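You operate a simulated robot arm through the tools that you are given. There is no shell and no other tool.

The job below is to be done with a simulated two-armed robot. You get a single attempt, and the scene is never put back.

Task
Push the comb back first, seat each line end in its colour's slot, then draw the comb out.
Fine: the three ends on the comb board.

It is judged by the outcome, as a careful person would: the job done as asked, and still so three seconds after it is handed in. It fails if anything else is knocked over, pushed out of place, dropped, spilled or broken.

Robot
Two 7-joint arms with two-finger parallel grippers on one trunk that stands fixed in place. Base frame: the origin is at the foot of the trunk, x ahead of it, y to its left, z up. Lengths are in m, angles in degrees, forces in N, time in s.
The left shoulder is at [0.02, 0.17, 1.253], the right one opposite. With the tool pointing down near the work surface each hand reaches from about 0.18 to 0.66 m from the base axis, measured 20 degrees to its own side. Payload 3.8 kg a hand.
The TCP of each hand is the grasp point between the finger pads, 0.03 m short of the fingertips. In the tool frame z runs along the fingers and y along their closing line. Largest opening 0.11 m; finger width 0.02, thickness 0.01; the body of the gripper, 0.048 by 0.112 m, starts 0.055 m behind the TCP.
Orientation is that of the tool frame in the base frame, as a unit quaternion [x, y, z, w]. With the fingers straight down and closing along the base's y, the tool's x points along the base's -x, its y along +y and its z along -z.

Tools
- The arms move only by the tool arm_command. It takes "left_deltas", "right_deltas" or both (then of equal length, played together; a hand with none holds still); each is a list of rows, each a list of 7 numbers: the shift along the tool's x, y, z in m, then the turn, a rotation vector about the tool's x, y, z in degrees, then the finger opening in m, from 0 to 0.11. In form: [[dx, dy, dz, wx, wy, wz, gripper], ...]. A call has 1 to 20 rows; each row shifts and turns the commanded pose from where the row before left it, along the tool's axes as they then stand. Each row takes 0.2 s and may step no farther than 0.05 m and 8.6 degrees from the row before; otherwise, or with a gripper value out of range, the whole call is refused. Where a pose cannot be reached the arm comes as near as it can. A force on the tool above 40 N (or 10 N above the force at the start of the call, whichever is more), or a blocked arm, ends the call early, and 0.2 s more pass. The fingers move at their own pace (about 0.072 m/s each) and stop on an object; they squeeze with about 43 N. The grip force told is the motor's: it shows also when the fingers shut on nothing. Time passes only in rows, and 0.2 s behind the last, so rows that do not move let the fingers close. It gives the time, the measured TCP pose, the force on the tool (base axes), the opening and the grip force at its end, in the units of the frame above (readings bear some noise), with the torque about the TCP (base axes, N m) and any sound that the robot's microphone picked up.
- Cameras (640 x 400 px; columns grow to the right, rows downward): "scene" is now at [0.0949, -0.0466, 1.405]; the picture's right is [-0.54, -0.84, 0.00], its down [-0.49, 0.32, -0.81] and it looks along [0.68, -0.44, -0.59] (base axes); focal length 330 px, centre (320, 200). "left" rides on the left gripper at [0.073, -0.017, -0.103] in its tool frame; the picture's right is [0.23, 0.97, 0.00], its down [-0.76, 0.18, -0.62] and it looks along [-0.61, 0.14, 0.78] (tool axes); focal length 222 px, centre (320, 200). "right" rides on the right gripper at [0.073, 0.017, -0.103] in its tool frame; the picture's right is [-0.23, 0.97, 0.00], its down [-0.76, -0.18, -0.62] and it looks along [-0.61, -0.14, 0.78] (tool axes); focal length 222 px, centre (320, 200). There is no depth. A picture from a camera that has moved, and an enlarged one, comes with that camera's place and axes in the base frame and with its lens.
- grab_frame(camera): a new picture of that camera. No time passes.
- move_column(by): slides the trunk up (or, below 0, down) by that many m; the arms and the scene camera ride with it, the base frame stays. It gives what a move gives, with no picture.
- aim_head(pan, tilt): turns the head with the scene camera to pan (to the left, within 80 degrees either way) and tilt (down, from -29 to 69), counted from straight ahead of the robot. It gives what a move gives.
- inspect(camera, box): a new picture of the part [left, top, right, bottom] of that camera's present view, enlarged. No time passes.
- close_job(): hands the job in; it is judged then, once.

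Places have to be worked out from the pictures, the camera data and where the tool is seen. Open the grippers and draw the arms clear of the work before you hand the job in, unless the task says otherwise.

The tools are called as a command line: name --argument value ..., lists and objects as JSON in quotes. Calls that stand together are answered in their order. arm_command: Moves the arms, as the interface text tells. Its arguments: {"type":"object","properties":{"left_deltas":{"type":"array","items":{"type":"array","items":{"type":"number"}}},"right_deltas":{"type":"array","items":{"type":"array","items":{"type":"number"}}}},"required":[]} The other tools are called the same way: move_column (by) slides the trunk up or down; aim_head (pan, tilt) turns the head that bears the scene camera; grab_frame (camera) takes a picture; inspect (camera, box) takes an enlarged picture of a part of a camera's view; close_job () hands the job in.

At the start:

```text
time_s: 0.0
left_tcp_pos: [0.4211, -0.0218, 1.2201]
left_orientation: [-0.001, 1.0, 0.0, 0.0]
left_wrist_force: [0.8, -0.2, 0.0]
left_wrist_torque: [-0.03, -0.01, 0.04]
left_width: 0.1099
left_grip_force: 0.0
right_tcp_pos: [0.2776, -0.4012, 1.1619]
right_orientation: [0.001, 1.0, -0.001, 0.0]
right_wrist_force: [-0.2, -0.1, 0.4]
right_wrist_torque: [0.02, -0.01, -0.03]
right_width: 0.1098
right_grip_force: 0.1
trunk travel left (down, up): [-0.35, 0.22]
head pan, tilt: [-33.0, 35.9]
```

scene: 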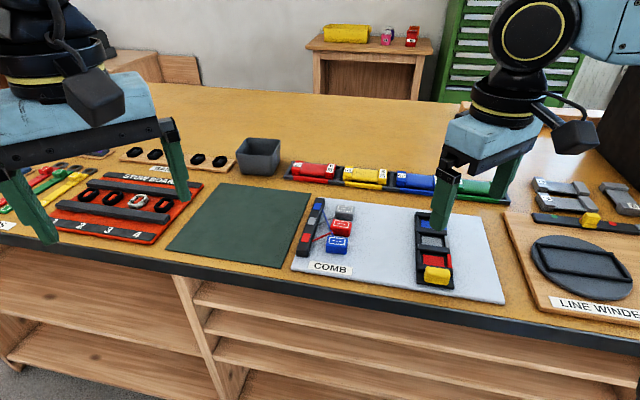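
right: 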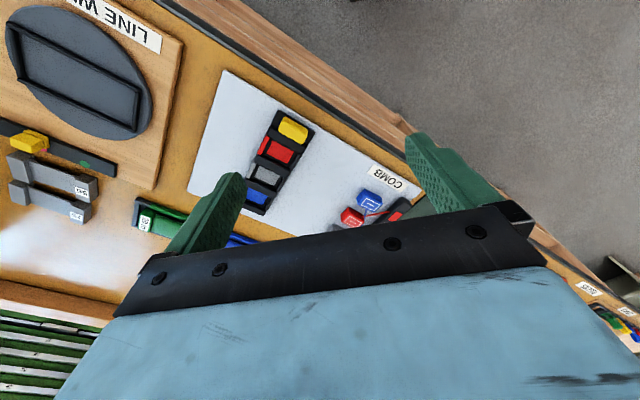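
left: 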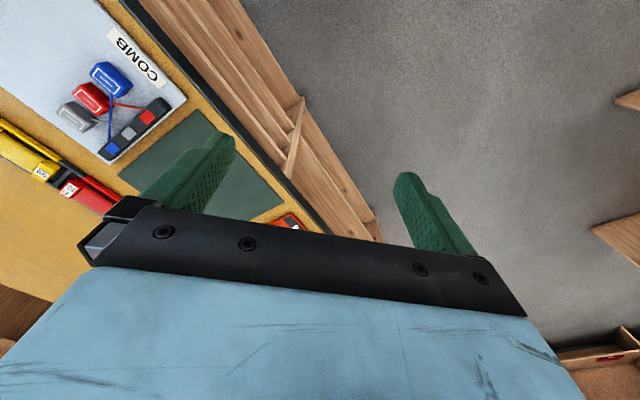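

The comb board lies ahead-right with three coloured line ends on the left, and a slotted rack with coloured pads and a yellow block on the right. I'll enlarge the view to understand it.

inspect --camera "scene" --box '[280, 180, 520, 310]'

inspect --camera "right" --box '[180, 60, 440, 250]'

inspect --camera "left" --box '[0, 0, 220, 180]'

```text
2.67 times, centred on (400, 245) of scene
camera zoom: at [0.0949, -0.0466, 1.405], right [-0.54, -0.84, 0.0], down [-0.49, 0.32, -0.81], along [0.68, -0.44, -0.59], focal length 880 px, centre (107, 80)
```

zoom: 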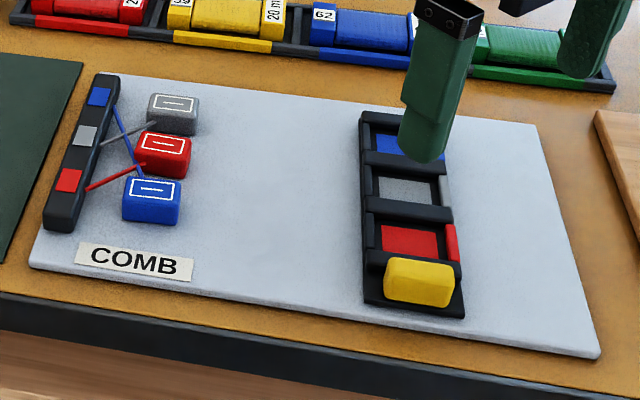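

```text
2.11 times, centred on (310, 155) of right
camera zoom: at [0.2045, -0.3827, 1.2664], right [0.23, 0.97, 0.0], down [0.76, -0.18, 0.62], along [0.61, -0.14, -0.78], focal length 468 px, centre (341, 295)
```

zoom: 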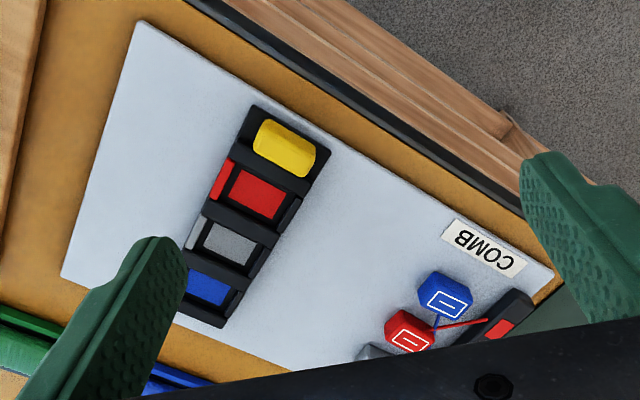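

```text
2.22 times, centred on (110, 90) of left
camera zoom: at [0.3482, -0.0396, 1.3221], right [-0.23, 0.97, 0.0], down [0.76, 0.18, 0.62], along [0.61, 0.14, -0.78], focal length 494 px, centre (787, 444)
```

zoom: 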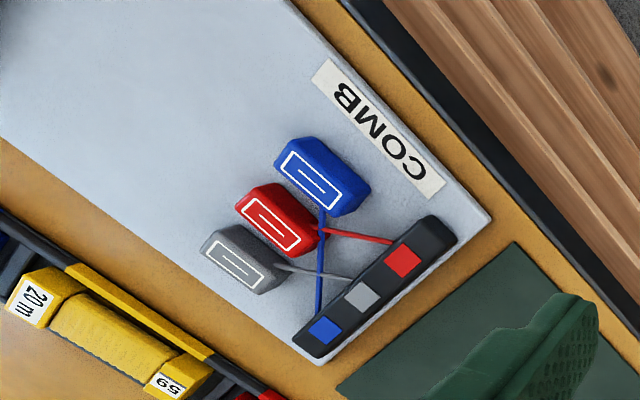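

The yellow tab triangulates to about (0.325, -0.452, 0.93), and the board is turned about 45° in the base frame. I'll turn the right hand 45° to match the board and bring it above the slot rack, staying about 0.2 m up, to view it closely.

arm_command --right_deltas '[[0, 0, 0, 0, 0, 7.5, 0.11], [0, 0, 0, 0, 0, 7.5, 0.11], [0, 0, 0, 0, 0, 7.5, 0.11], [0, 0, 0, 0, 0, 7.5, 0.11], [0, 0, 0, 0, 0, 7.5, 0.11], [0, 0, 0, 0, 0, 7.5, 0.11], [-0.0377, 0, 0.0138, 0, 0, 0, 0.11], [-0.0377, 0, 0.0138, 0, 0, 0, 0.11], [-0.0377, 0, 0.0138, 0, 0, 0, 0.11], [-0.0377, 0, 0.0138, 0, 0, 0, 0.11], [0, 0, 0, 0, 0, 0, 0.11]]'

```text
time_s: 2.4
left_tcp_pos: [0.4209, -0.0224, 1.2216]
left_orientation: [-0.001, 1.0, 0.0, 0.001]
left_wrist_force: [-0.3, -0.2, 0.7]
left_wrist_torque: [-0.04, -0.03, 0.0]
left_width: 0.1102
left_grip_force: 0.1
right_tcp_pos: [0.3815, -0.5077, 1.1075]
right_orientation: [0.384, 0.923, 0.0, 0.001]
right_wrist_force: [1.2, 0.1, -0.9]
right_wrist_torque: [-0.01, -0.02, 0.01]
right_width: 0.1101
right_grip_force: 0.0
trunk travel left (down, up): [-0.35, 0.22]
head pan, tilt: [-33.0, 35.9]
```

The hand is above the rack; I'll take a picture from it.

grab_frame --camera "right"

grab_frame --camera "scene"

```text
taken
camera right: at [0.3424, -0.4444, 1.2107], right [0.85, 0.53, 0.0], down [0.41, -0.66, 0.62], along [0.33, -0.53, -0.78], focal length 222 px, centre (320, 200)
```

right: 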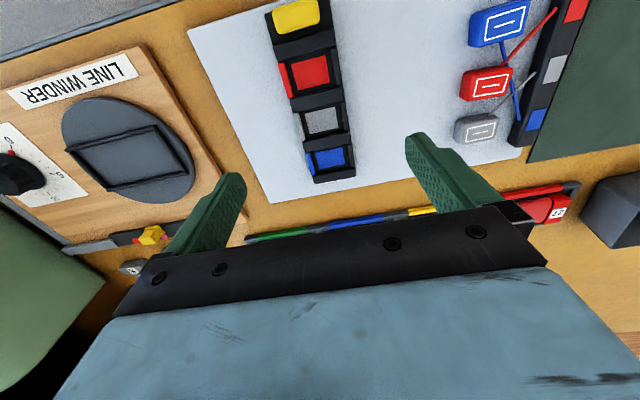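

```text
taken
camera scene: at [0.0943, -0.0465, 1.4051], right [-0.54, -0.84, 0.0], down [-0.49, 0.32, -0.81], along [0.68, -0.44, -0.59], focal length 330 px, centre (320, 200)
```

scene: 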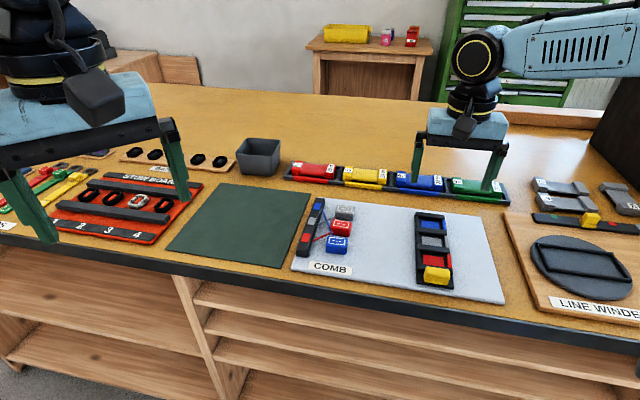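

inspect --camera "right" --box '[240, 0, 400, 200]'

inspect --camera "right" --box '[430, 0, 610, 160]'

inspect --camera "scene" --box '[395, 200, 475, 300]'

inspect --camera "scene" --box '[285, 190, 375, 280]'

```text
2.00 times, centred on (320, 100) of right
camera zoom: at [0.3424, -0.4444, 1.2107], right [0.85, 0.53, 0.0], down [0.41, -0.66, 0.62], along [0.33, -0.53, -0.78], focal length 444 px, centre (320, 400)
```

zoom: 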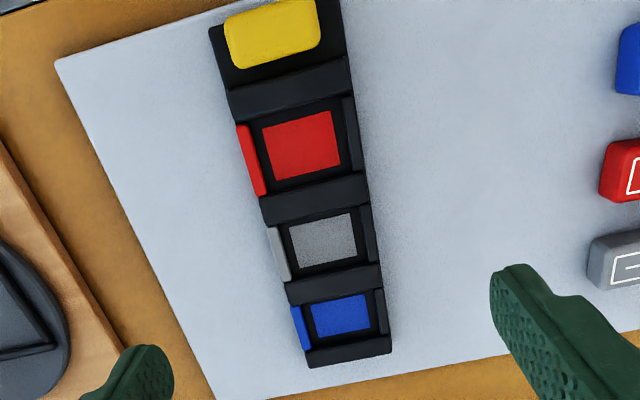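

```text
2.50 times, centred on (520, 80) of right
camera zoom: at [0.3424, -0.4444, 1.2107], right [0.85, 0.53, 0.0], down [0.41, -0.66, 0.62], along [0.33, -0.53, -0.78], focal length 555 px, centre (-180, 500)
```

zoom: 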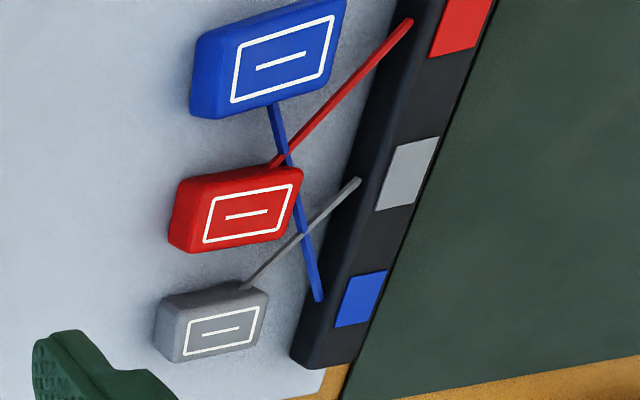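

```text
4.00 times, centred on (435, 250) of scene
camera zoom: at [0.0943, -0.0465, 1.4051], right [-0.54, -0.84, 0.0], down [-0.49, 0.32, -0.81], along [0.68, -0.44, -0.59], focal length 1319 px, centre (-140, 0)
```

zoom: 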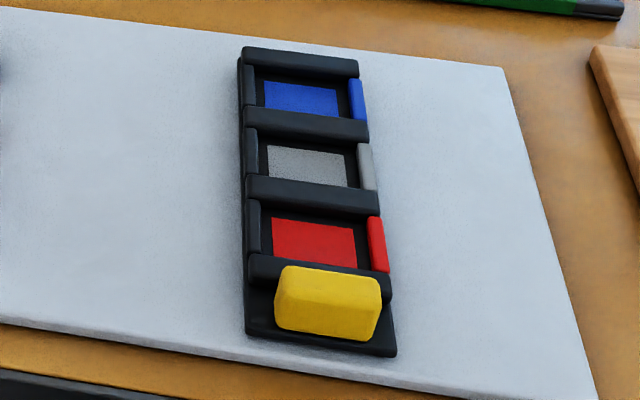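

```text
4.44 times, centred on (330, 235) of scene
camera zoom: at [0.0943, -0.0465, 1.4051], right [-0.54, -0.84, 0.0], down [-0.49, 0.32, -0.81], along [0.68, -0.44, -0.59], focal length 1466 px, centre (276, 44)
```

zoom: 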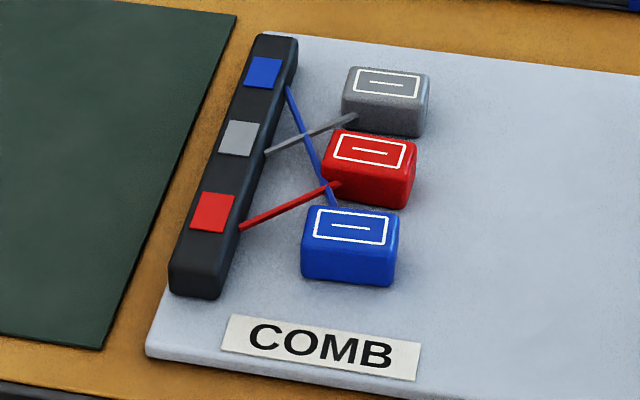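

The comb rack shows a yellow handle at its near end, with red, grey and blue slots separated by crossbars. I'll move the right hand back over the handle (TCP about 0.15 m above it) for an accurate look.

arm_command --right_deltas '[[0.0302, 0.0007, 0.0117, 0, 0, 0, 0.11], [0.0302, 0.0007, 0.0117, 0, 0, 0, 0.11], [0.0302, 0.0007, 0.0117, 0, 0, 0, 0.11], [0, 0, 0, 0, 0, 0, 0.11]]'

grab_frame --camera "right"

inspect --camera "right" --box '[240, 60, 400, 160]'

```text
time_s: 3.4
left_tcp_pos: [0.4215, -0.0226, 1.2206]
left_orientation: [-0.002, 1.0, 0.0, 0.0]
left_wrist_force: [0.0, -0.5, 0.1]
left_wrist_torque: [0.01, 0.02, -0.01]
left_width: 0.1099
left_grip_force: 0.1
right_tcp_pos: [0.3214, -0.4398, 1.0726]
right_orientation: [0.383, 0.924, 0.0, 0.0]
right_wrist_force: [0.6, 0.3, -0.7]
right_wrist_torque: [0.01, 0.04, -0.02]
right_width: 0.1099
right_grip_force: 0.2
trunk travel left (down, up): [-0.35, 0.22]
head pan, tilt: [-33.0, 35.9]
```

```text
taken
camera right: at [0.2822, -0.3759, 1.1757], right [0.85, 0.53, 0.0], down [0.41, -0.66, 0.62], along [0.33, -0.53, -0.78], focal length 222 px, centre (320, 200)
```

right: 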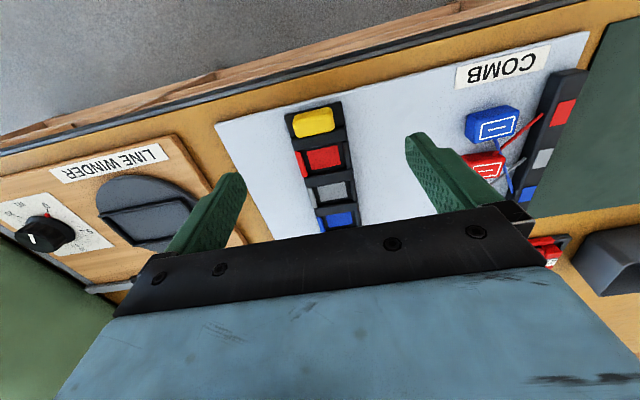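

```text
4.00 times, centred on (320, 110) of right
camera zoom: at [0.2822, -0.3759, 1.1757], right [0.85, 0.53, 0.0], down [0.41, -0.66, 0.62], along [0.33, -0.53, -0.78], focal length 888 px, centre (320, 560)
```

zoom: 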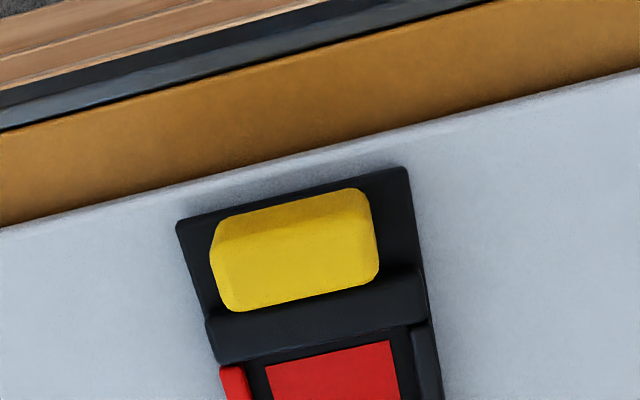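

The handle's top is near (0.324, -0.454, 0.935), with the rack running along (0.707, -0.707). I'll line up over it and come down to TCP z ≈ 0.985, still above everything, and look again.

arm_command --right_deltas '[[-0.0049, -0.0042, 0.03, 0, 0, 0, 0.08], [-0.0048, -0.0041, 0.03, 0, 0, 0, 0.08], [0, 0, 0.028, 0, 0, 0, 0.08], [0, 0, 0, 0, 0, 0, 0.08]]'

grab_frame --camera "right"

inspect --camera "right" --box '[200, 60, 440, 210]'

inspect --camera "scene" --box '[380, 200, 500, 310]'

```text
time_s: 4.4
left_tcp_pos: [0.4211, -0.0222, 1.221]
left_orientation: [-0.001, 1.0, 0.0, 0.0]
left_wrist_force: [0.0, 0.5, 0.3]
left_wrist_torque: [-0.01, -0.01, -0.03]
left_width: 0.1101
left_grip_force: 0.1
right_tcp_pos: [0.323, -0.451, 0.9844]
right_orientation: [0.383, 0.924, 0.0, -0.001]
right_wrist_force: [1.2, 0.0, 0.0]
right_wrist_torque: [-0.02, -0.03, -0.02]
right_width: 0.0799
right_grip_force: 0.1
trunk travel left (down, up): [-0.35, 0.22]
head pan, tilt: [-33.0, 35.9]
```

```text
taken
camera right: at [0.2834, -0.388, 1.088], right [0.85, 0.53, 0.0], down [0.41, -0.66, 0.62], along [0.33, -0.53, -0.78], focal length 222 px, centre (320, 200)
```

right: 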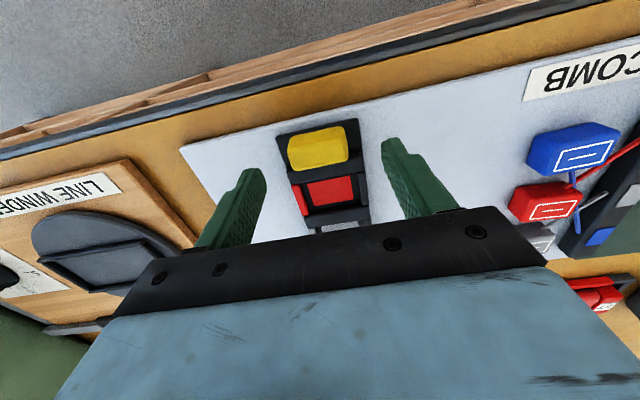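

```text
2.67 times, centred on (320, 135) of right
camera zoom: at [0.2834, -0.388, 1.088], right [0.85, 0.53, 0.0], down [0.41, -0.66, 0.62], along [0.33, -0.53, -0.78], focal length 592 px, centre (320, 373)
```

zoom: 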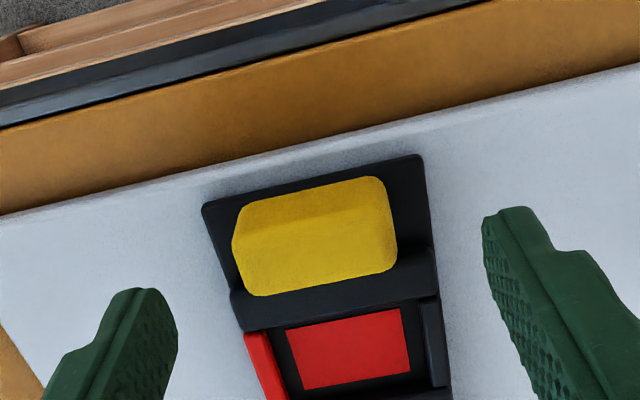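

```text
3.64 times, centred on (440, 255) of scene
camera zoom: at [0.0947, -0.0462, 1.4051], right [-0.54, -0.84, 0.0], down [-0.49, 0.32, -0.81], along [0.68, -0.44, -0.59], focal length 1199 px, centre (-116, 0)
```

zoom: 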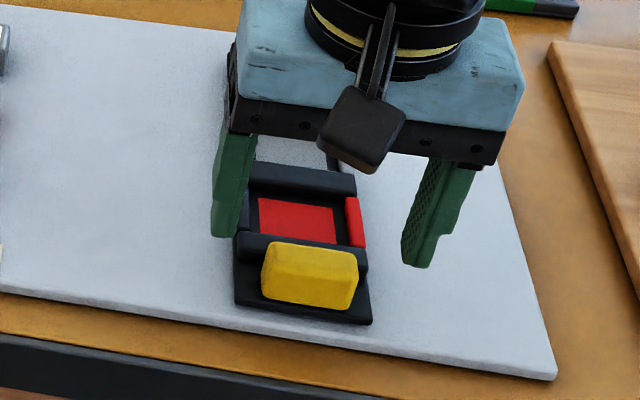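

The handle centre is confirmed near (0.324, -0.455), right between the open fingers. I'll come down beside it (tips around z 0.921) and close gently.

arm_command --right_deltas '[[-0.001, -0.0016, 0.017, 0, 0, 0, 0.08], [0, 0, 0.0164, 0, 0, 0, 0.08], [0, 0, 0, 0, 0, 0, 0.06], [0, 0, 0, 0, 0, 0, 0.05], [0, 0, 0, 0, 0, 0, 0.038], [0, 0, 0, 0, 0, 0, 0.038]]'

inspect --camera "right" --box '[200, 60, 440, 210]'

inspect --camera "scene" --box '[380, 200, 500, 310]'

```text
time_s: 5.8
left_tcp_pos: [0.4211, -0.0225, 1.22]
left_orientation: [-0.002, 1.0, 0.0, 0.0]
left_wrist_force: [0.0, -0.4, 0.3]
left_wrist_torque: [0.02, -0.02, -0.02]
left_width: 0.1099
left_grip_force: 0.0
right_tcp_pos: [0.3229, -0.4554, 0.9502]
right_orientation: [0.384, 0.923, 0.0, 0.001]
right_wrist_force: [0.6, 0.0, -2.0]
right_wrist_torque: [-0.23, -0.24, 0.05]
right_width: 0.0437
right_grip_force: 45.3
trunk travel left (down, up): [-0.35, 0.22]
head pan, tilt: [-33.0, 35.9]
```

```text
2.67 times, centred on (320, 135) of right
camera zoom: at [0.2833, -0.3912, 1.0547], right [0.85, 0.53, 0.0], down [0.41, -0.66, 0.62], along [0.33, -0.53, -0.78], focal length 592 px, centre (320, 373)
```

zoom: 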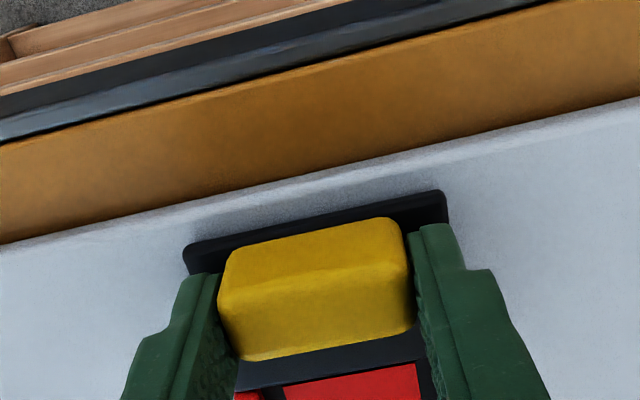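

```text
3.64 times, centred on (440, 255) of scene
camera zoom: at [0.0951, -0.0466, 1.405], right [-0.54, -0.84, 0.0], down [-0.49, 0.32, -0.81], along [0.68, -0.44, -0.59], focal length 1199 px, centre (-116, 0)
```

zoom: 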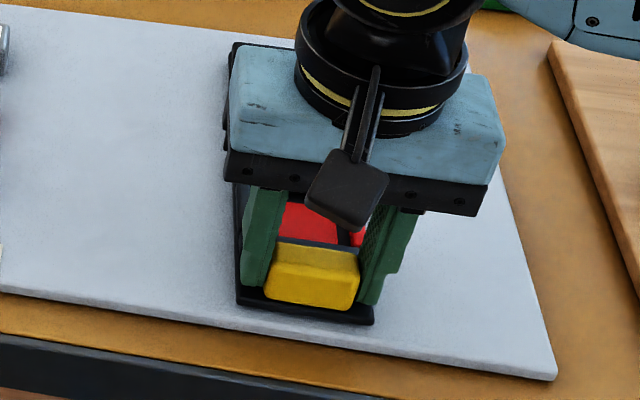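

The handle is gripped (0.0437 m wide). I'll now push it back along the rack in small steps and see how far it goes.

arm_command --right_deltas '[[-0.003, 0, 0, 0, 0, 0, 0.038], [-0.003, 0, 0, 0, 0, 0, 0.038], [-0.003, 0, 0, 0, 0, 0, 0.038], [-0.003, 0, 0, 0, 0, 0, 0.038]]'

inspect --camera "scene" --box '[380, 200, 500, 310]'

inspect --camera "right" --box '[200, 60, 440, 210]'

```text
time_s: 6.9
left_tcp_pos: [0.4204, -0.0206, 1.221]
left_orientation: [-0.001, 1.0, -0.001, 0.001]
left_wrist_force: [0.5, -0.9, -0.7]
left_wrist_torque: [-0.01, -0.01, -0.01]
left_width: 0.11
left_grip_force: 0.2
right_tcp_pos: [0.3251, -0.4576, 0.9518]
right_orientation: [0.381, 0.924, 0.003, -0.009]
right_wrist_force: [-7.8, 8.1, 13.0]
right_wrist_torque: [0.74, 1.12, -0.31]
right_width: 0.0438
right_grip_force: 45.0
trunk travel left (down, up): [-0.35, 0.22]
head pan, tilt: [-33.0, 35.9]
stopped in row 4 (right hand): the force on the tool passed its limit at 48 N (the readings are from after the stop); the commanded pose is now the measured one
```

```text
3.64 times, centred on (440, 255) of scene
camera zoom: at [0.0933, -0.0445, 1.4055], right [-0.54, -0.84, 0.0], down [-0.49, 0.32, -0.81], along [0.68, -0.44, -0.59], focal length 1199 px, centre (-116, 0)
```

zoom: 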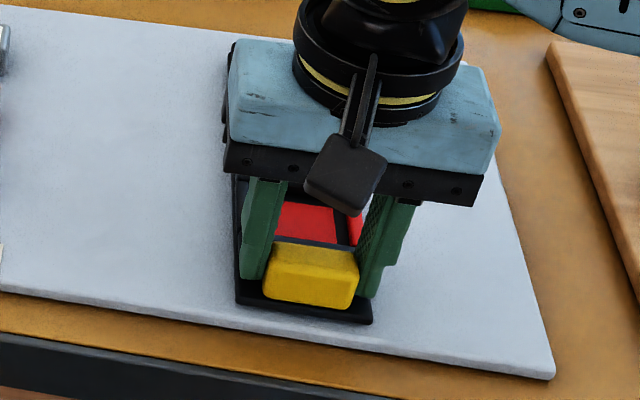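

```text
2.67 times, centred on (320, 135) of right
camera zoom: at [0.2875, -0.3953, 1.0564], right [0.85, 0.53, 0.0], down [0.42, -0.67, 0.61], along [0.32, -0.52, -0.79], focal length 592 px, centre (320, 373)
```

zoom: 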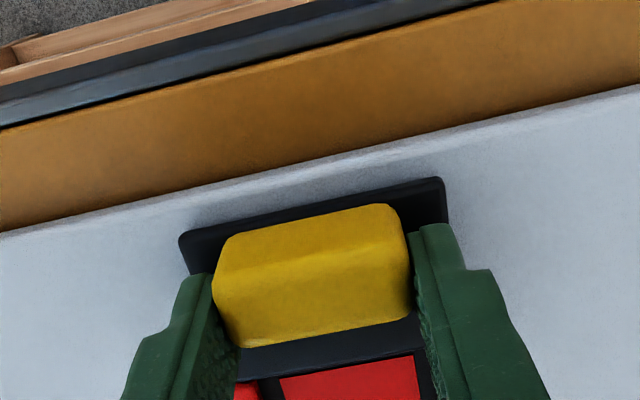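

The push met a hard stop (48 N) and the handle did not shift, so either my fingertips ran into the crossbar or the comb moves differently. I'll release, rise and study the mechanism more closely.

arm_command --right_deltas '[[0.002, 0, 0, 0, 0, 0, 0.038], [0, 0, 0, 0, 0, 0, 0.07], [0, 0, 0, 0, 0, 0, 0.07], [0, 0, -0.04, 0, 0, 0, 0.08], [0, 0, -0.05, 0, 0, 0, 0.08], [0, 0, -0.04, 0, 0, 0, 0.08], [0.04, 0, 0, 0, 0, 0, 0.08], [0.04, 0, 0, 0, 0, 0, 0.08], [0.04, 0, 0, 0, 0, 0, 0.08], [0, 0, 0, 0, 0, 0, 0.08]]'

grab_frame --camera "scene"

grab_frame --camera "right"

```text
time_s: 9.1
left_tcp_pos: [0.4224, -0.0237, 1.2199]
left_orientation: [-0.001, 1.0, 0.0, -0.001]
left_wrist_force: [0.6, -0.5, -0.3]
left_wrist_torque: [0.02, 0.01, 0.01]
left_width: 0.1097
left_grip_force: 0.1
right_tcp_pos: [0.2403, -0.3757, 1.0823]
right_orientation: [0.383, 0.924, 0.003, -0.008]
right_wrist_force: [0.2, 0.6, 0.2]
right_wrist_torque: [-0.01, 0.04, -0.01]
right_width: 0.0799
right_grip_force: 0.0
trunk travel left (down, up): [-0.35, 0.22]
head pan, tilt: [-33.0, 35.9]
```

```text
taken
camera scene: at [0.0954, -0.0472, 1.4049], right [-0.54, -0.84, 0.0], down [-0.49, 0.32, -0.81], along [0.68, -0.44, -0.59], focal length 330 px, centre (320, 200)
```

scene: 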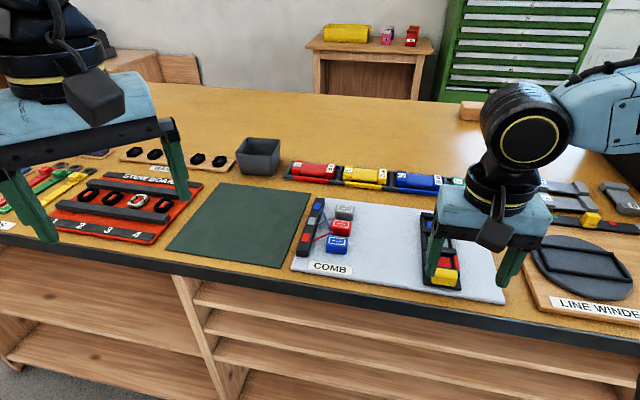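

```text
taken
camera right: at [0.2024, -0.314, 1.1864], right [0.85, 0.53, 0.0], down [0.42, -0.67, 0.61], along [0.32, -0.52, -0.79], focal length 222 px, centre (320, 200)
```

right: 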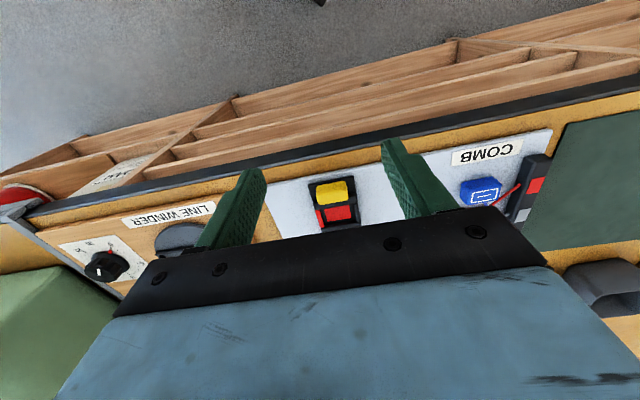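

I'll correct the small tilt from the stop and shift the right hand away to the right so the scene camera has a clear view of the comb.

arm_command --right_deltas '[[0, -0.04, -0.02, 0, -0.97, 0, 0.08], [0, -0.045, -0.02, 0, 0, 0, 0.08], [0, -0.045, -0.02, 0, 0, 0, 0.08], [0, -0.045, -0.02, 0, 0, 0, 0.08], [0, 0, 0, 0, 0, 0, 0.08]]'

inspect --camera "scene" --box '[400, 205, 480, 255]'

inspect --camera "scene" --box '[400, 245, 480, 295]'

grab_frame --camera "right"

```text
time_s: 10.3
left_tcp_pos: [0.422, -0.0231, 1.2208]
left_orientation: [0.0, 1.0, 0.0, 0.0]
left_wrist_force: [-0.5, 0.7, 0.5]
left_wrist_torque: [0.01, 0.01, 0.03]
left_width: 0.11
left_grip_force: 0.1
right_tcp_pos: [0.1164, -0.498, 1.1605]
right_orientation: [0.382, 0.924, 0.0, -0.001]
right_wrist_force: [-0.4, 0.2, 0.6]
right_wrist_torque: [0.02, 0.06, -0.01]
right_width: 0.0801
right_grip_force: 0.0
trunk travel left (down, up): [-0.35, 0.22]
head pan, tilt: [-33.0, 35.9]
```

```text
8.00 times, centred on (440, 230) of scene
camera zoom: at [0.0956, -0.0466, 1.405], right [-0.54, -0.84, 0.0], down [-0.49, 0.32, -0.81], along [0.68, -0.44, -0.59], focal length 2638 px, centre (-640, -40)
```

zoom: 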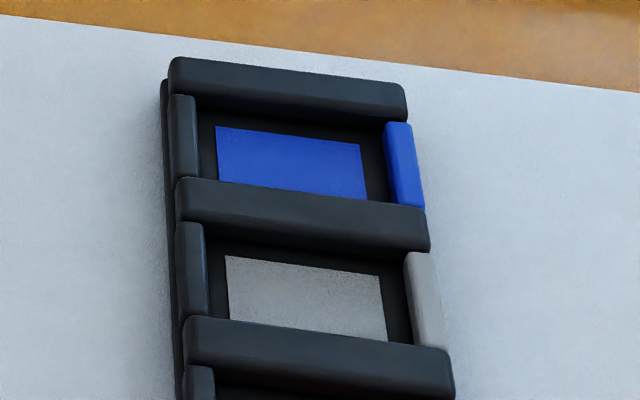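

```text
8.00 times, centred on (440, 270) of scene
camera zoom: at [0.0956, -0.0466, 1.405], right [-0.54, -0.84, 0.0], down [-0.49, 0.32, -0.81], along [0.68, -0.44, -0.59], focal length 2638 px, centre (-640, -360)
```

zoom: 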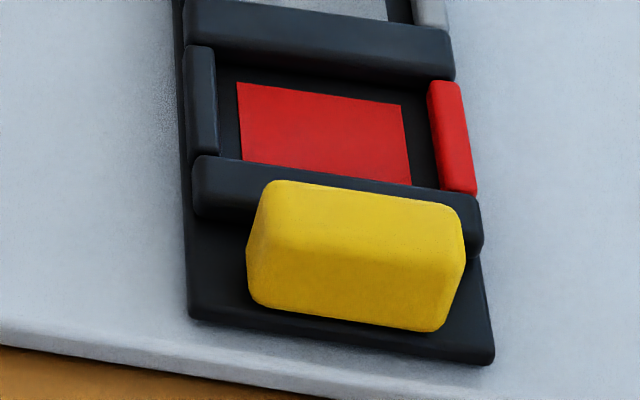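

```text
taken
camera right: at [0.0767, -0.4338, 1.2646], right [0.85, 0.53, 0.0], down [0.41, -0.66, 0.62], along [0.33, -0.53, -0.78], focal length 222 px, centre (320, 200)
```

right: 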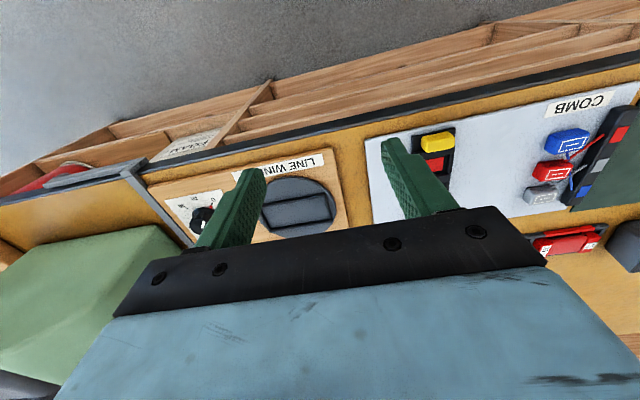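

The comb looks like one body (plate, crossbars, walls, yellow handle), so it likely slides sideways along the board — "back" towards the bar the lines come from, then "out" to pull the lines straight. I'll return to the handle, grip it and test a very small push to the left.

arm_command --right_deltas '[[-0.023, 0.0352, 0, 0, 0, 0, 0.08], [-0.023, 0.0352, 0, 0, 0, 0, 0.08], [-0.023, 0.0352, 0, 0, 0, 0, 0.08], [-0.023, 0.0352, 0, 0, 0, 0, 0.08], [-0.023, 0.0353, 0, 0, 0, 0, 0.08], [0, 0, 0.045, 0, 0, 0, 0.08], [0, 0, 0.045, 0, 0, 0, 0.08], [0, 0, 0.045, 0, 0, 0, 0.08], [0, 0, 0.03, 0, 0, 0, 0.08], [0, 0, 0, 0, 0, 0, 0.08]]'

inspect --camera "right" --box '[200, 60, 440, 210]'

```text
time_s: 12.5
left_tcp_pos: [0.4221, -0.0224, 1.2196]
left_orientation: [0.0, 1.0, 0.0, 0.0]
left_wrist_force: [-0.2, 0.2, -0.6]
left_wrist_torque: [0.0, 0.0, -0.01]
left_width: 0.11
left_grip_force: 0.0
right_tcp_pos: [0.3247, -0.4552, 0.9978]
right_orientation: [0.383, 0.924, 0.0, 0.001]
right_wrist_force: [-0.9, 0.0, 0.2]
right_wrist_torque: [0.01, -0.02, 0.03]
right_width: 0.08
right_grip_force: 0.1
trunk travel left (down, up): [-0.35, 0.22]
head pan, tilt: [-33.0, 35.9]
```

```text
2.67 times, centred on (320, 135) of right
camera zoom: at [0.2853, -0.3908, 1.101], right [0.85, 0.53, 0.0], down [0.41, -0.66, 0.62], along [0.33, -0.53, -0.78], focal length 592 px, centre (320, 373)
```

zoom: 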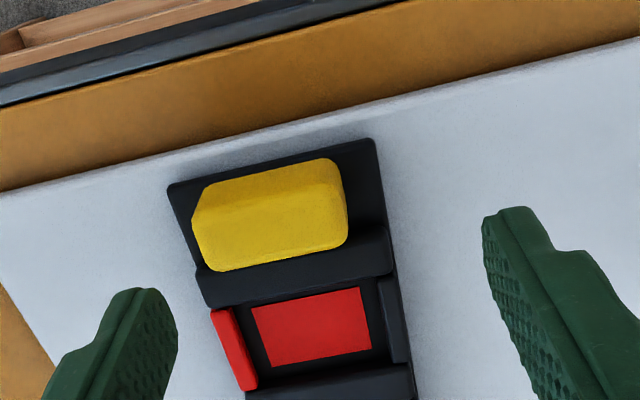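

The comb has moved about 14 mm to the right since I released it, so it does slide sideways along the board. I'll shift right to the handle (now w ≈ 0.107), descend and grip it again.

arm_command --right_deltas '[[0.0025, -0.0145, 0, 0, 0, 0, 0.08], [0, 0, 0.025, 0, 0, 0, 0.08], [0, 0, 0.0215, 0, 0, 0, 0.08], [0, 0, 0, 0, 0, 0, 0.06], [0, 0, 0, 0, 0, 0, 0.05], [0, 0, 0, 0, 0, 0, 0.04], [0, 0, 0, 0, 0, 0, 0.04]]'

inspect --camera "right" --box '[200, 60, 440, 210]'

inspect --camera "scene" --box '[280, 180, 520, 310]'

```text
time_s: 14.1
left_tcp_pos: [0.4218, -0.0229, 1.2204]
left_orientation: [-0.001, 1.0, 0.0, 0.0]
left_wrist_force: [0.2, 0.0, 0.7]
left_wrist_torque: [-0.01, 0.0, 0.04]
left_width: 0.1098
left_grip_force: 0.0
right_tcp_pos: [0.3144, -0.4644, 0.9495]
right_orientation: [0.382, 0.924, 0.0, 0.001]
right_wrist_force: [-0.3, -0.4, -2.1]
right_wrist_torque: [-0.23, -0.33, -0.16]
right_width: 0.0439
right_grip_force: 44.7
trunk travel left (down, up): [-0.35, 0.22]
head pan, tilt: [-33.0, 35.9]
```

```text
2.67 times, centred on (320, 135) of right
camera zoom: at [0.2741, -0.4014, 1.0532], right [0.85, 0.53, 0.0], down [0.41, -0.66, 0.62], along [0.33, -0.53, -0.78], focal length 592 px, centre (320, 373)
```

zoom: 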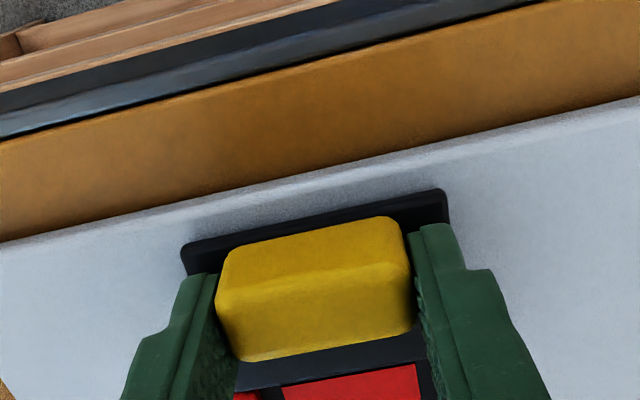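

```text
2.67 times, centred on (400, 245) of scene
camera zoom: at [0.0949, -0.0468, 1.405], right [-0.54, -0.84, 0.0], down [-0.49, 0.32, -0.81], along [0.68, -0.44, -0.59], focal length 880 px, centre (107, 80)
```

zoom: 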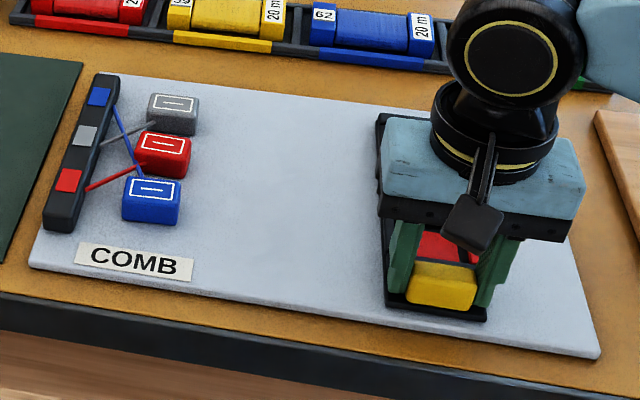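

Gripped at w ≈ 0.106. I'll now push left towards the line bar in small steps, watching the force.

arm_command --right_deltas '[[0, 0.004, 0, 0, 0, 0, 0.04], [0, 0.004, 0, 0, 0, 0, 0.04], [0, 0.004, 0, 0, 0, 0, 0.04], [0, 0.004, 0, 0, 0, 0, 0.04], [0, 0.004, 0, 0, 0, 0, 0.04]]'

inspect --camera "scene" --box '[280, 180, 520, 310]'

```text
time_s: 15.3
left_tcp_pos: [0.4232, -0.0237, 1.2204]
left_orientation: [0.0, 1.0, 0.0, 0.001]
left_wrist_force: [-0.5, -0.2, 0.5]
left_wrist_torque: [-0.02, 0.0, -0.03]
left_width: 0.1099
left_grip_force: 0.0
right_tcp_pos: [0.3275, -0.4511, 0.9496]
right_orientation: [0.381, 0.925, 0.0, 0.0]
right_wrist_force: [2.1, -2.0, -4.4]
right_wrist_torque: [-0.14, 0.28, 0.02]
right_width: 0.0439
right_grip_force: 45.3
trunk travel left (down, up): [-0.35, 0.22]
head pan, tilt: [-33.0, 35.9]
```

```text
2.67 times, centred on (400, 245) of scene
camera zoom: at [0.0955, -0.0472, 1.405], right [-0.54, -0.84, 0.0], down [-0.49, 0.32, -0.81], along [0.68, -0.44, -0.59], focal length 880 px, centre (107, 80)
```

zoom: 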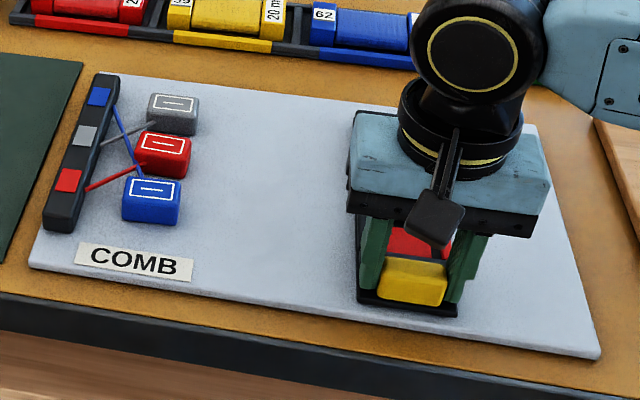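

The comb slides left freely (now w ≈ 0.087, almost no force). I'll go on pushing it left in small steps until it meets its stop, keeping well away from the blocks.

arm_command --right_deltas '[[0, 0.005, 0, 0, 0, 0, 0.04], [0, 0.005, 0, 0, 0, 0, 0.04], [0, 0.005, 0, 0, 0, 0, 0.04], [0, 0.005, 0, 0, 0, 0, 0.04], [0, 0.005, 0, 0, 0, 0, 0.04], [0, 0.005, 0, 0, 0, 0, 0.04], [0, 0.005, 0, 0, 0, 0, 0.04], [0, 0.005, 0, 0, 0, 0, 0.04]]'

inspect --camera "scene" --box '[280, 180, 520, 310]'

```text
time_s: 17.1
left_tcp_pos: [0.4227, -0.0245, 1.2198]
left_orientation: [-0.001, 1.0, 0.0, 0.001]
left_wrist_force: [0.1, 0.4, -0.6]
left_wrist_torque: [-0.01, 0.02, 0.0]
left_width: 0.1102
left_grip_force: 0.0
right_tcp_pos: [0.3556, -0.4224, 0.9491]
right_orientation: [0.382, 0.924, 0.001, 0.0]
right_wrist_force: [3.8, -2.7, -6.3]
right_wrist_torque: [-0.3, -0.03, -0.07]
right_width: 0.0438
right_grip_force: 45.0
trunk travel left (down, up): [-0.35, 0.22]
head pan, tilt: [-33.0, 35.9]
```

```text
2.67 times, centred on (400, 245) of scene
camera zoom: at [0.0957, -0.0473, 1.4049], right [-0.54, -0.84, 0.0], down [-0.49, 0.32, -0.81], along [0.68, -0.44, -0.59], focal length 880 px, centre (107, 80)
```

zoom: 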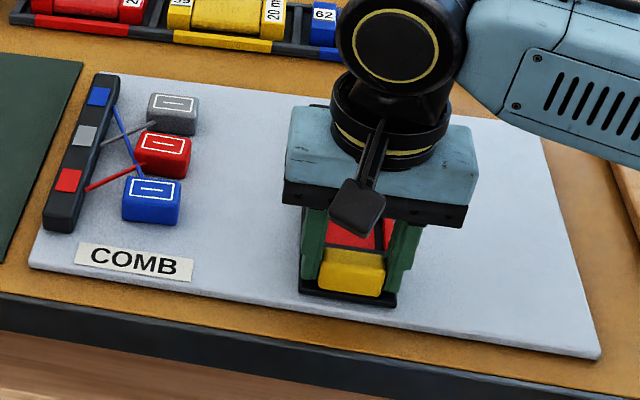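

Still free at w ≈ 0.047. I'll continue left in shorter steps.

arm_command --right_deltas '[[0, 0.004, 0, 0, 0, 0, 0.04], [0, 0.004, 0, 0, 0, 0, 0.04], [0, 0.004, 0, 0, 0, 0, 0.04], [0, 0.004, 0, 0, 0, 0, 0.04], [0, 0.004, 0, 0, 0, 0, 0.04], [0, 0.004, 0, 0, 0, 0, 0.04], [0, 0.004, 0, 0, 0, 0, 0.04]]'

inspect --camera "scene" --box '[280, 180, 520, 310]'

```text
time_s: 18.7
left_tcp_pos: [0.4223, -0.0231, 1.2205]
left_orientation: [0.0, 1.0, 0.0, 0.0]
left_wrist_force: [0.1, -0.5, 0.4]
left_wrist_torque: [-0.01, -0.03, 0.02]
left_width: 0.1101
left_grip_force: 0.1
right_tcp_pos: [0.377, -0.4016, 0.9497]
right_orientation: [0.382, 0.924, 0.0, 0.0]
right_wrist_force: [4.0, -4.0, -1.0]
right_wrist_torque: [0.38, 0.59, -0.28]
right_width: 0.0436
right_grip_force: 44.9
trunk travel left (down, up): [-0.35, 0.22]
head pan, tilt: [-33.0, 35.9]
```

```text
2.67 times, centred on (400, 245) of scene
camera zoom: at [0.0957, -0.0473, 1.4049], right [-0.54, -0.84, 0.0], down [-0.49, 0.32, -0.81], along [0.68, -0.44, -0.59], focal length 880 px, centre (107, 80)
```

zoom: 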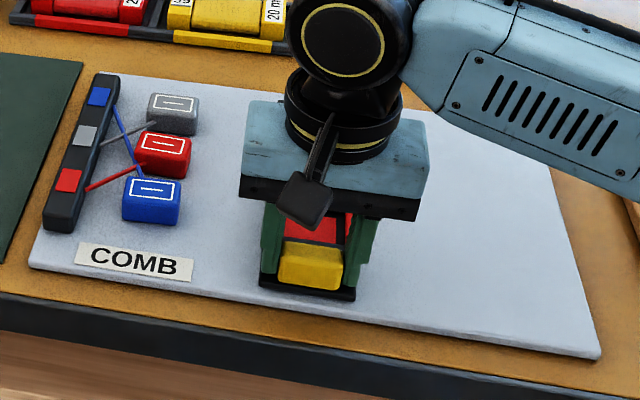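

Now at w ≈ 0.017 with only light side force. I'll continue left another 20 mm in small steps.

arm_command --right_deltas '[[0.001, 0.003, 0, 0, 0, 0, 0.04], [0, 0.003, 0, 0, 0, 0, 0.04], [0, 0.003, 0, 0, 0, 0, 0.04], [0, 0.003, 0, 0, 0, 0, 0.04], [0, 0.003, 0, 0, 0, 0, 0.04], [0, 0.003, 0, 0, 0, 0, 0.04]]'

inspect --camera "scene" --box '[280, 180, 520, 310]'

```text
time_s: 20.1
left_tcp_pos: [0.4221, -0.0228, 1.2199]
left_orientation: [-0.001, 1.0, 0.0, 0.0]
left_wrist_force: [-0.3, -0.1, -0.6]
left_wrist_torque: [0.0, -0.03, -0.01]
left_width: 0.1099
left_grip_force: 0.0
right_tcp_pos: [0.3887, -0.3907, 0.9491]
right_orientation: [0.382, 0.924, -0.001, 0.001]
right_wrist_force: [10.1, -11.1, 2.9]
right_wrist_torque: [0.31, 0.67, 0.35]
right_width: 0.0439
right_grip_force: 45.0
trunk travel left (down, up): [-0.35, 0.22]
head pan, tilt: [-33.0, 35.9]
```

```text
2.67 times, centred on (400, 245) of scene
camera zoom: at [0.0962, -0.0479, 1.4049], right [-0.54, -0.84, 0.0], down [-0.49, 0.32, -0.81], along [0.68, -0.44, -0.59], focal length 880 px, centre (107, 80)
```

zoom: 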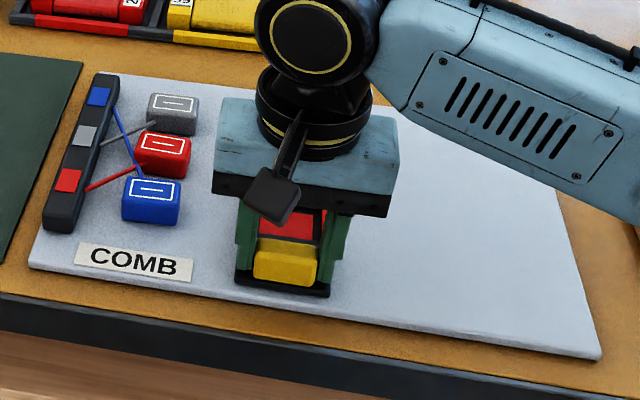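

Still moving at w ≈ 0.001; I went the wrong way on the depth correction, so I'll relieve that and keep stepping left carefully.

arm_command --right_deltas '[[-0.002, 0.002, 0, 0, 0, 0, 0.04], [0, 0.002, 0, 0, 0, 0, 0.04], [0, 0.002, 0, 0, 0, 0, 0.04], [0, 0.002, 0, 0, 0, 0, 0.04], [0, 0.002, 0, 0, 0, 0, 0.04], [0, 0.002, 0, 0, 0, 0, 0.04]]'

inspect --camera "scene" --box '[280, 180, 440, 280]'

```text
time_s: 21.5
left_tcp_pos: [0.4221, -0.023, 1.2195]
left_orientation: [-0.001, 1.0, 0.0, 0.0]
left_wrist_force: [-0.4, 0.2, 0.3]
left_wrist_torque: [0.01, -0.01, -0.01]
left_width: 0.1098
left_grip_force: 0.1
right_tcp_pos: [0.397, -0.3821, 0.9498]
right_orientation: [0.381, 0.925, -0.001, 0.0]
right_wrist_force: [0.8, -0.4, -6.0]
right_wrist_torque: [-0.63, -1.16, -0.54]
right_width: 0.0442
right_grip_force: 45.1
trunk travel left (down, up): [-0.35, 0.22]
head pan, tilt: [-33.0, 35.9]
```

```text
4.00 times, centred on (360, 230) of scene
camera zoom: at [0.0952, -0.0469, 1.4049], right [-0.54, -0.84, 0.0], down [-0.49, 0.32, -0.81], along [0.68, -0.44, -0.59], focal length 1319 px, centre (160, 80)
```

zoom: 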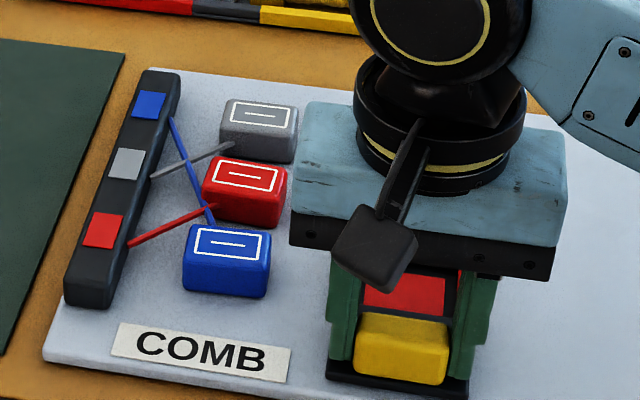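

The comb is now at w ≈ -0.010, with its left edge about 38 mm short of the blocks. I'll keep stepping gently for its stop.

arm_command --right_deltas '[[0, 0.002, 0, 0, 0, 0, 0.04], [0, 0.002, 0, 0, 0, 0, 0.04], [0, 0.002, 0, 0, 0, 0, 0.04], [0, 0.002, 0, 0, 0, 0, 0.04], [0, 0.002, 0, 0, 0, 0, 0.04]]'

inspect --camera "scene" --box '[280, 180, 440, 280]'

```text
time_s: 22.7
left_tcp_pos: [0.4206, -0.024, 1.2202]
left_orientation: [0.0, 1.0, 0.0, 0.0]
left_wrist_force: [0.0, -0.5, -0.2]
left_wrist_torque: [-0.01, 0.0, -0.03]
left_width: 0.1102
left_grip_force: 0.0
right_tcp_pos: [0.4028, -0.3751, 0.9503]
right_orientation: [0.383, 0.924, 0.0, 0.0]
right_wrist_force: [-7.3, -6.8, 4.6]
right_wrist_torque: [1.29, 0.75, -0.04]
right_width: 0.044
right_grip_force: 44.9
trunk travel left (down, up): [-0.35, 0.22]
head pan, tilt: [-33.0, 35.9]
```

```text
4.00 times, centred on (360, 230) of scene
camera zoom: at [0.0939, -0.0474, 1.4052], right [-0.54, -0.84, 0.0], down [-0.49, 0.32, -0.81], along [0.68, -0.44, -0.59], focal length 1319 px, centre (160, 80)
```

zoom: 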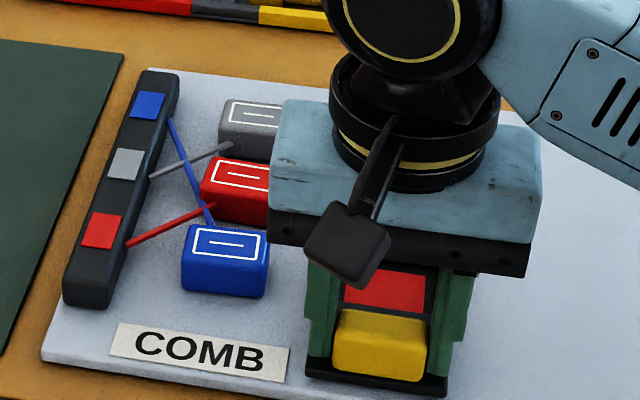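

A 10 N resistance along the slide has appeared at w ≈ -0.020, suggesting the back stop. I'll nudge 3 mm further to confirm it's firm.

arm_command --right_deltas '[[0, 0.0015, 0, 0, 0, 0, 0.04], [0, 0.0015, 0, 0, 0, 0, 0.04]]'

```text
time_s: 23.3
left_tcp_pos: [0.4189, -0.0248, 1.2213]
left_orientation: [-0.001, 1.0, 0.001, 0.001]
left_wrist_force: [0.6, -0.4, -1.2]
left_wrist_torque: [0.02, 0.0, -0.01]
left_width: 0.11
left_grip_force: 0.1
right_tcp_pos: [0.4029, -0.3755, 0.949]
right_orientation: [0.383, 0.924, -0.003, 0.001]
right_wrist_force: [-17.5, -16.0, 11.4]
right_wrist_torque: [1.15, 0.58, 0.5]
right_width: 0.0439
right_grip_force: 44.9
trunk travel left (down, up): [-0.35, 0.22]
head pan, tilt: [-33.0, 35.9]
```

That is a firm stop (24 N, no motion), so the comb is fully back at w ≈ -0.0195. I'll ease off the preload and open the fingers gradually so the comb isn't disturbed.

arm_command --right_deltas '[[0, -0.002, 0, 0, 0, 0, 0.04], [0, -0.0015, 0, 0, 0, 0, 0.04], [0, 0, 0, 0, 0, 0, 0.044]]'

```text
time_s: 24.1
left_tcp_pos: [0.4215, -0.0221, 1.2199]
left_orientation: [-0.001, 1.0, 0.0, 0.0]
left_wrist_force: [0.9, -0.1, -0.6]
left_wrist_torque: [0.01, 0.03, 0.01]
left_width: 0.1099
left_grip_force: 0.0
right_tcp_pos: [0.4032, -0.3749, 0.9493]
right_orientation: [0.382, 0.924, 0.001, 0.002]
right_wrist_force: [-1.3, -1.5, 0.1]
right_wrist_torque: [-0.14, 0.05, -0.01]
right_width: 0.045
right_grip_force: 1.0
trunk travel left (down, up): [-0.35, 0.22]
head pan, tilt: [-33.0, 35.9]
```

arm_command --right_deltas '[[0, 0, 0, 0, 0, 0, 0.047], [0, 0, 0, 0, 0, 0, 0.05], [0, 0, 0, 0, 0, 0, 0.056], [0, 0, 0, 0, 0, 0, 0.062]]'

inspect --camera "scene" --box '[280, 180, 440, 280]'

inspect --camera "right" --box '[200, 60, 440, 210]'

```text
time_s: 25.1
left_tcp_pos: [0.4214, -0.0231, 1.2207]
left_orientation: [-0.001, 1.0, 0.0, 0.001]
left_wrist_force: [0.4, -0.7, -0.3]
left_wrist_torque: [0.01, 0.01, 0.0]
left_width: 0.1098
left_grip_force: 0.1
right_tcp_pos: [0.4031, -0.3751, 0.9493]
right_orientation: [0.381, 0.925, 0.0, 0.001]
right_wrist_force: [0.1, 0.1, -0.2]
right_wrist_torque: [0.0, -0.02, -0.02]
right_width: 0.062
right_grip_force: 0.0
trunk travel left (down, up): [-0.35, 0.22]
head pan, tilt: [-33.0, 35.9]
```

```text
4.00 times, centred on (360, 230) of scene
camera zoom: at [0.0949, -0.0465, 1.405], right [-0.54, -0.84, 0.0], down [-0.49, 0.32, -0.81], along [0.68, -0.44, -0.59], focal length 1319 px, centre (160, 80)
```

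zoom: 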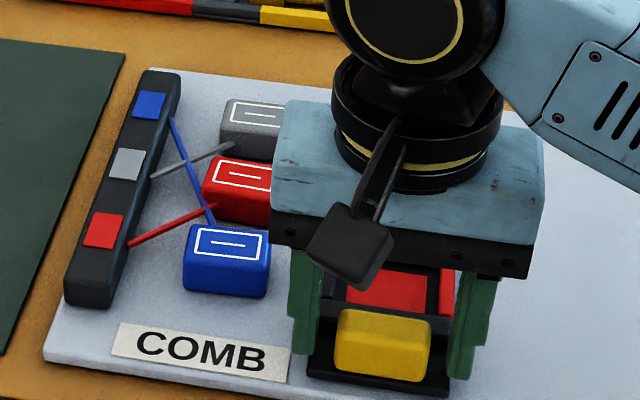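

```text
2.67 times, centred on (320, 135) of right
camera zoom: at [0.3639, -0.3114, 1.0529], right [0.85, 0.53, 0.0], down [0.41, -0.66, 0.62], along [0.33, -0.53, -0.78], focal length 592 px, centre (320, 373)
```

zoom: 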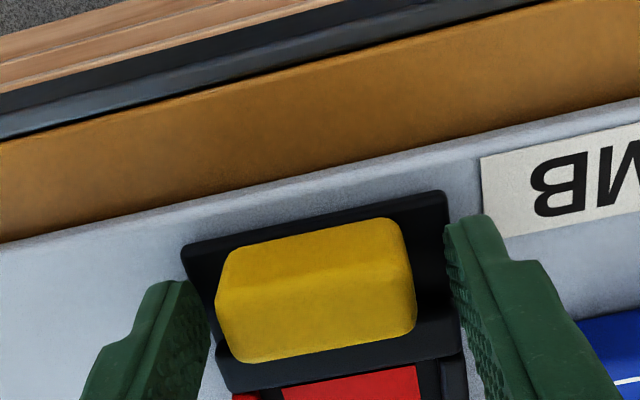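

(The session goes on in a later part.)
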